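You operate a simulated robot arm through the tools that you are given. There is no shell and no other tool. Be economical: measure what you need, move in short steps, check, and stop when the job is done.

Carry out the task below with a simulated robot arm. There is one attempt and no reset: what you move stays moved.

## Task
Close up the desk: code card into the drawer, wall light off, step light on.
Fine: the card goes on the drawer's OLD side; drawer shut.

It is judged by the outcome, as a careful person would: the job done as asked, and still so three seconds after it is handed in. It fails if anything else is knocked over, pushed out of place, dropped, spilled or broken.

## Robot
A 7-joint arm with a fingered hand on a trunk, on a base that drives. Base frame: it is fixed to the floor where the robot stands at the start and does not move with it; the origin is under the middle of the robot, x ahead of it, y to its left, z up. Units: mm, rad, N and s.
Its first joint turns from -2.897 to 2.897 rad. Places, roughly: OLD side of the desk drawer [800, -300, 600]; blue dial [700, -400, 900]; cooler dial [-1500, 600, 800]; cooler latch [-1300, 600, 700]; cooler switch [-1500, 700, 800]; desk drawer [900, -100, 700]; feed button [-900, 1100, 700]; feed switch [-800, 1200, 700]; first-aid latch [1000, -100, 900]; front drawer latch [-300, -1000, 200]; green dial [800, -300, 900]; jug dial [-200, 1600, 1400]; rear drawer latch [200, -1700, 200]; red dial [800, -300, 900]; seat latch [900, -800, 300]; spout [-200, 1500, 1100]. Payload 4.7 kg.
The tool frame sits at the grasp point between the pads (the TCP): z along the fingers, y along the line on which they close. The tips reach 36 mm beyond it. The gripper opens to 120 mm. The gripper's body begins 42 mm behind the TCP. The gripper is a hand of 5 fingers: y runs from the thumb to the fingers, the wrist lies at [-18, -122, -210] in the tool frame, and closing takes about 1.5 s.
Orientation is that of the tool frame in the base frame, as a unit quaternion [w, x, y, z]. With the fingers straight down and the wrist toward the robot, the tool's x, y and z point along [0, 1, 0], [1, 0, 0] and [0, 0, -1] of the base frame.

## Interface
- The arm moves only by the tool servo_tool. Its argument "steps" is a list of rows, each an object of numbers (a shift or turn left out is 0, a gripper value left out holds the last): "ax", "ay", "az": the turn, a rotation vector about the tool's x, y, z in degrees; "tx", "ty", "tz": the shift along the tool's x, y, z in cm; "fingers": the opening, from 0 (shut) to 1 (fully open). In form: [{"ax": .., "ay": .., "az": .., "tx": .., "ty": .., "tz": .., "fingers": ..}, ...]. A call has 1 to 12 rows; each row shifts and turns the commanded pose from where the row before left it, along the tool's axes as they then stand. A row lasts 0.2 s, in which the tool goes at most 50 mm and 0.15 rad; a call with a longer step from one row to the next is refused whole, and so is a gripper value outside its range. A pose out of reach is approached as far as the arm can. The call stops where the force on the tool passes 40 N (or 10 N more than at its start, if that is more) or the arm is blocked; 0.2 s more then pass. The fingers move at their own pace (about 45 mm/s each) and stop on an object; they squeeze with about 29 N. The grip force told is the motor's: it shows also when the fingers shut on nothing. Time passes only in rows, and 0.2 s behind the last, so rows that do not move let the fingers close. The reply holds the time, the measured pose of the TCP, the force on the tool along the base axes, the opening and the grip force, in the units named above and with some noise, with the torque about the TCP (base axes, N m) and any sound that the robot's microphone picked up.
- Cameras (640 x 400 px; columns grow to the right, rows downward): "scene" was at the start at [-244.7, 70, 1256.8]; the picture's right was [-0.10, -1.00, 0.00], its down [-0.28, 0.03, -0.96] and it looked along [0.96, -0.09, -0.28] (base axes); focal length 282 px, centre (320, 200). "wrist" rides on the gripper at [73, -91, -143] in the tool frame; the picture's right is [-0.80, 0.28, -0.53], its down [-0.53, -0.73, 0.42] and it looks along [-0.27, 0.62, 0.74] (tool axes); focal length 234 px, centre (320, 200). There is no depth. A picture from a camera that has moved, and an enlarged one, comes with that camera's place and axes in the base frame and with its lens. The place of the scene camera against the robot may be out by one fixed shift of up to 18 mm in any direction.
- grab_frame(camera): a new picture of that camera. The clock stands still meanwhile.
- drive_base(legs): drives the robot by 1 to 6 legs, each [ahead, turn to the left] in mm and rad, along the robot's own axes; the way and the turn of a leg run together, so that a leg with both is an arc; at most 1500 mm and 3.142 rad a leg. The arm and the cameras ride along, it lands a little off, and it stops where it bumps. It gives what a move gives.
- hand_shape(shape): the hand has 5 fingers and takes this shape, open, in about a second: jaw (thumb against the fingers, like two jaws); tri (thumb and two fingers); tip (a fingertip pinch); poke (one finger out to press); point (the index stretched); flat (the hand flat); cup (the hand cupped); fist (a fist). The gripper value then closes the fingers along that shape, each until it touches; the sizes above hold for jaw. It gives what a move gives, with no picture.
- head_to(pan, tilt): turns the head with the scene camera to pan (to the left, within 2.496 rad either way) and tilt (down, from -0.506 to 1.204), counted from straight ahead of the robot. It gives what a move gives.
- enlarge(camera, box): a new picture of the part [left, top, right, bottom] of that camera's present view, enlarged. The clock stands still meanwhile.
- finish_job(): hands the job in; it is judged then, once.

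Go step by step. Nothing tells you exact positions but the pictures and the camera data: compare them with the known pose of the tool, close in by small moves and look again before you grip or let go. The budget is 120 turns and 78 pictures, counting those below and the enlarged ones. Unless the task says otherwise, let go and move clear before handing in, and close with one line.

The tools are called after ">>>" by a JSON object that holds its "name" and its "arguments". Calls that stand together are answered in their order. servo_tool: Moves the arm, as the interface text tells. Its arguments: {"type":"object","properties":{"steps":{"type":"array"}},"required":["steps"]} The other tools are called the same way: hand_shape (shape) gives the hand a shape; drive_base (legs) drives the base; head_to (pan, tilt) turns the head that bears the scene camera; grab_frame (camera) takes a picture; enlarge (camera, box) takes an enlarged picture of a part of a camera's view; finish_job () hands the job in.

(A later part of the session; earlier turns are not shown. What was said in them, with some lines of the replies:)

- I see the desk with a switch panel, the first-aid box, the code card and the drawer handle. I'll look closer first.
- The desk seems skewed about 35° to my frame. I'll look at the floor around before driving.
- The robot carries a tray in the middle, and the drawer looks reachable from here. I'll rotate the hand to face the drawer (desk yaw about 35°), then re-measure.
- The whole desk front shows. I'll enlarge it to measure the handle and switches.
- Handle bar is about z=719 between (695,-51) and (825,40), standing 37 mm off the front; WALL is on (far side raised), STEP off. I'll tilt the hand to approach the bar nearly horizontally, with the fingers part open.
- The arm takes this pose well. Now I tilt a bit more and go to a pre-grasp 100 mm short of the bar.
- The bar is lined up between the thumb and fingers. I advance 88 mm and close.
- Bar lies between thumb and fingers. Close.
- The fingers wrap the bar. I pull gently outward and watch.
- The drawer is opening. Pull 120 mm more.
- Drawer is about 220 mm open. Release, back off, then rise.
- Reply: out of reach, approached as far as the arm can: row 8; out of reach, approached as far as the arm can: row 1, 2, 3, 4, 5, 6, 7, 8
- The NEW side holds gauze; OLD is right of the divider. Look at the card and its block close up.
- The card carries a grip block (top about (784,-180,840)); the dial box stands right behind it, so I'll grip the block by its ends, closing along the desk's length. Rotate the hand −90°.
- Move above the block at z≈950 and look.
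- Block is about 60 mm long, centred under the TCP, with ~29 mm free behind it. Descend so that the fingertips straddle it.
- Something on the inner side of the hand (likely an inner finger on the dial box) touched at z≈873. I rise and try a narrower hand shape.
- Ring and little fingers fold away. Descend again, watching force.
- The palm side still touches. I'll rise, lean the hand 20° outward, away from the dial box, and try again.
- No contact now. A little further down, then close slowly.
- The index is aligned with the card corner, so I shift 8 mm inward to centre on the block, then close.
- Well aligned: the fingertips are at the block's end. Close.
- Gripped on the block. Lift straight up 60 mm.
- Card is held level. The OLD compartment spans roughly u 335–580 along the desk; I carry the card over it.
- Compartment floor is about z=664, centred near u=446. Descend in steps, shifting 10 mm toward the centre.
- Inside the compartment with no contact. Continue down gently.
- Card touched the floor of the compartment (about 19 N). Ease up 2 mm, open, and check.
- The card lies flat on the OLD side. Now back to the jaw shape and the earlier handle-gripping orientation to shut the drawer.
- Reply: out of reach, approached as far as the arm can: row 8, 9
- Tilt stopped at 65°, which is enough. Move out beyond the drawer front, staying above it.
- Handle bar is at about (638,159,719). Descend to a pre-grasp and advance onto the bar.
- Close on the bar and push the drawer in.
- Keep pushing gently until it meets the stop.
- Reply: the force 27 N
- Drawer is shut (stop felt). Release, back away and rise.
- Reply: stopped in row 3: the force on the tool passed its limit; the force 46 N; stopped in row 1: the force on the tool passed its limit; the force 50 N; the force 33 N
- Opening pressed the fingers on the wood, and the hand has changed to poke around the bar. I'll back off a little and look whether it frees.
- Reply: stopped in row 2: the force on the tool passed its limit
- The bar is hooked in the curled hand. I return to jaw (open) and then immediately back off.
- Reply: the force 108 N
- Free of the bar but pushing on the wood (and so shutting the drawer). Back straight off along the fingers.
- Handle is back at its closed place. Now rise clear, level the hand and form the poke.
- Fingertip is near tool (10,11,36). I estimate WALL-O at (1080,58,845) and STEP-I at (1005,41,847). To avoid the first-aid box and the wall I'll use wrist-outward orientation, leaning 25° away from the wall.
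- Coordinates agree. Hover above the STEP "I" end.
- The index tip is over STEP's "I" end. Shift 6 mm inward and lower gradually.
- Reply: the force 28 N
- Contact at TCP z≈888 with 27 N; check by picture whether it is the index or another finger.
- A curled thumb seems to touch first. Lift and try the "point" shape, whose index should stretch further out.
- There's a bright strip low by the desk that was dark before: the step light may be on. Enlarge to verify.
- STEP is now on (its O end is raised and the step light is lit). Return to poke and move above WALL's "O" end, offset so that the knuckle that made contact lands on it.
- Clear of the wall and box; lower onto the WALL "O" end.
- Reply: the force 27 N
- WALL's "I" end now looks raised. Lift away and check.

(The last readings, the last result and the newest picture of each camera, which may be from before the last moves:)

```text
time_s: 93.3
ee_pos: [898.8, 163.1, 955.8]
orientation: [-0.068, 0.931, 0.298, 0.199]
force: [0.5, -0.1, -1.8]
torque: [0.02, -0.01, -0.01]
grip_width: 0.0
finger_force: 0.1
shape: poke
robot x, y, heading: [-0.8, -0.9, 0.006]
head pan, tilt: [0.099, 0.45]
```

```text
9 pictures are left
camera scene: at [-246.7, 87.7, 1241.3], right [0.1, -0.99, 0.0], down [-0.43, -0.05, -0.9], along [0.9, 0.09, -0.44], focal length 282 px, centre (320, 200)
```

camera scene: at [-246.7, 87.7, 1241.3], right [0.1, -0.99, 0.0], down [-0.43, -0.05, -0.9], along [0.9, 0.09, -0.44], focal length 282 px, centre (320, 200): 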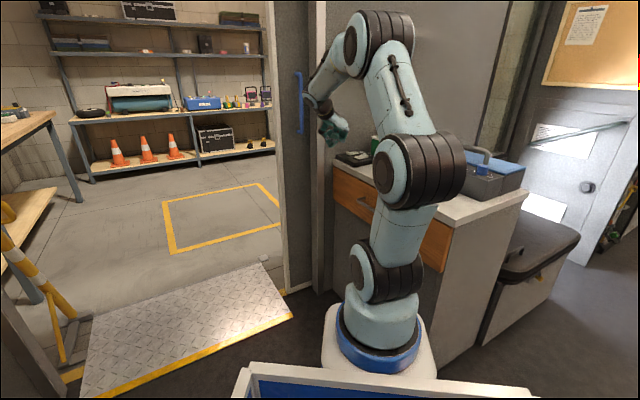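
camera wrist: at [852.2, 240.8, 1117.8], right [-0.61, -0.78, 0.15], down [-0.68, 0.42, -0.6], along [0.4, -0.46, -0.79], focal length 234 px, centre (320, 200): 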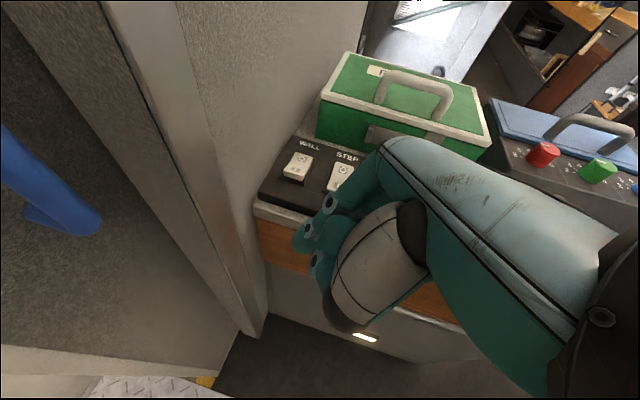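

Step light is lit and the switch has flipped. Retract and check the wall light and the drawer.

>>> {"name": "servo_tool", "arguments": {"steps": [{"tx": -2.37, "ty": -0.97, "tz": -3.38}, {"tx": -2.37, "ty": -0.97, "tz": -3.38}, {"tx": -2.37, "ty": -0.97, "tz": -3.38}, {"tx": -2.37, "ty": -0.97, "tz": -3.38}, {"tx": -2.37, "ty": -0.97, "tz": -3.38}, {"tx": -2.37, "ty": -0.97, "tz": -3.38}, {}]}}

>>> {"name": "grab_frame", "arguments": {"camera": "wrist"}}

>>> {"name": "enlarge", "arguments": {"camera": "scene", "box": [310, 20, 550, 280]}}

```text
time_s: 95.0
ee_pos: [690.5, 84.9, 1084.3]
orientation: [-0.067, 0.931, 0.298, 0.199]
force: [-0.6, 0.1, 0.0]
torque: [0.0, 0.01, 0.0]
grip_width: 0.3
finger_force: 0.2
shape: poke
robot x, y, heading: [2.2, -1.6, 0.001]
head pan, tilt: [0.099, 0.45]
```

```text
8 pictures are left
camera wrist: at [643.8, 161.3, 1246.8], right [-0.61, -0.78, 0.15], down [-0.68, 0.42, -0.6], along [0.41, -0.46, -0.79], focal length 234 px, centre (320, 200)
```

wrist: 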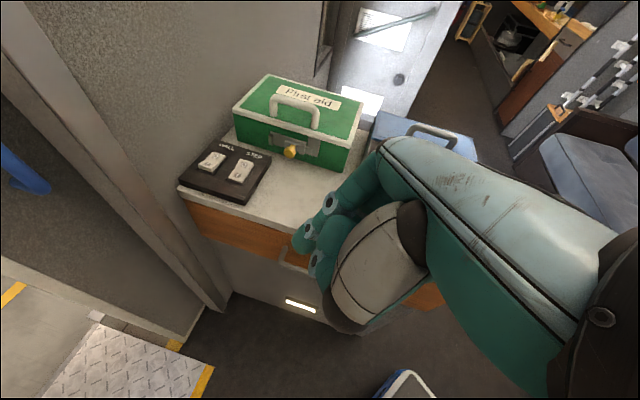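

```text
1.54 times, centred on (430, 150) of scene
camera zoom: at [-247.2, 87.6, 1241.3], right [0.1, -0.99, 0.0], down [-0.43, -0.05, -0.9], along [0.9, 0.09, -0.44], focal length 434 px, centre (151, 277)
```

zoom: 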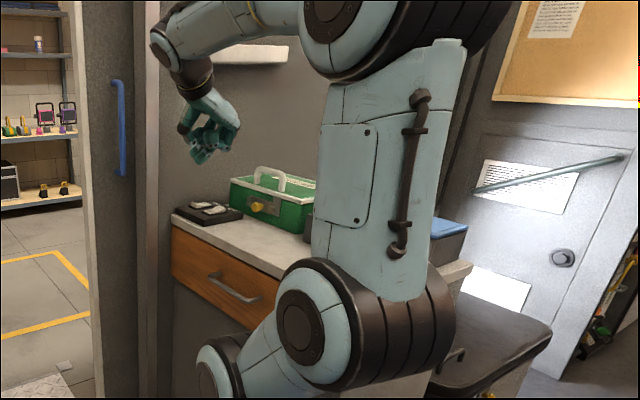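

Verify the drawer seam and switches close up.

>>> {"name": "enlarge", "arguments": {"camera": "wrist", "box": [170, 120, 330, 320]}}

>>> {"name": "enlarge", "arguments": {"camera": "scene", "box": [370, 160, 450, 220]}}

```text
2.00 times, centred on (250, 220) of wrist
camera zoom: at [643.8, 161.3, 1246.8], right [-0.61, -0.78, 0.15], down [-0.68, 0.42, -0.6], along [0.41, -0.46, -0.79], focal length 468 px, centre (460, 160)
```

zoom: 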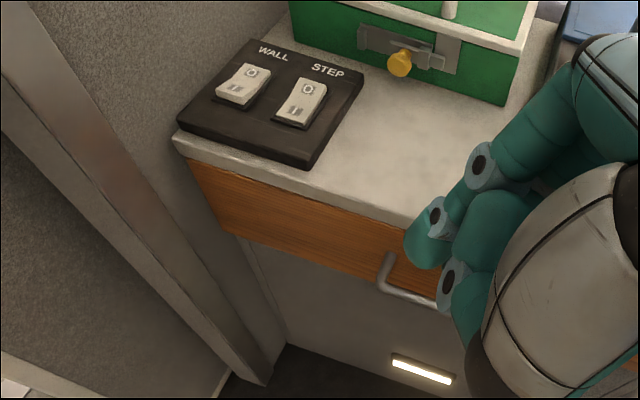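

```text
6.67 times, centred on (410, 190) of scene
camera zoom: at [-247.2, 87.6, 1241.3], right [0.1, -0.99, 0.0], down [-0.43, -0.05, -0.9], along [0.9, 0.09, -0.44], focal length 1878 px, centre (-280, 267)
```

zoom: 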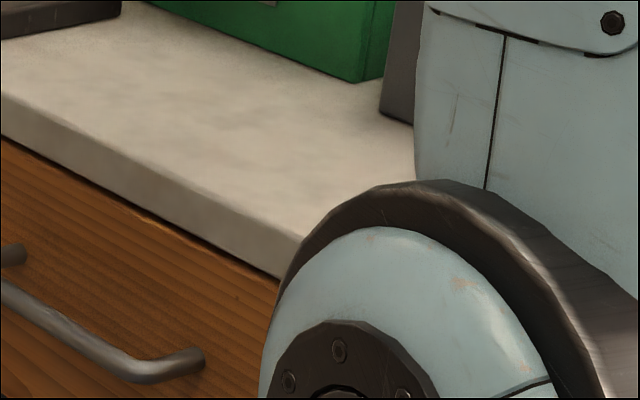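

The card is in the OLD compartment with the drawer shut, WALL is switched off, STEP is on with its light lit, and the arm is clear. I'm handing in.

>>> {"name": "finish_job", "arguments": {}}

```text
The job is handed in.
```

The code card is in the drawer's OLD side and the drawer is pushed shut against its stop. The wall light's switch is set to off (the arm hid most of the lamp in the last pictures), and the step light is on.
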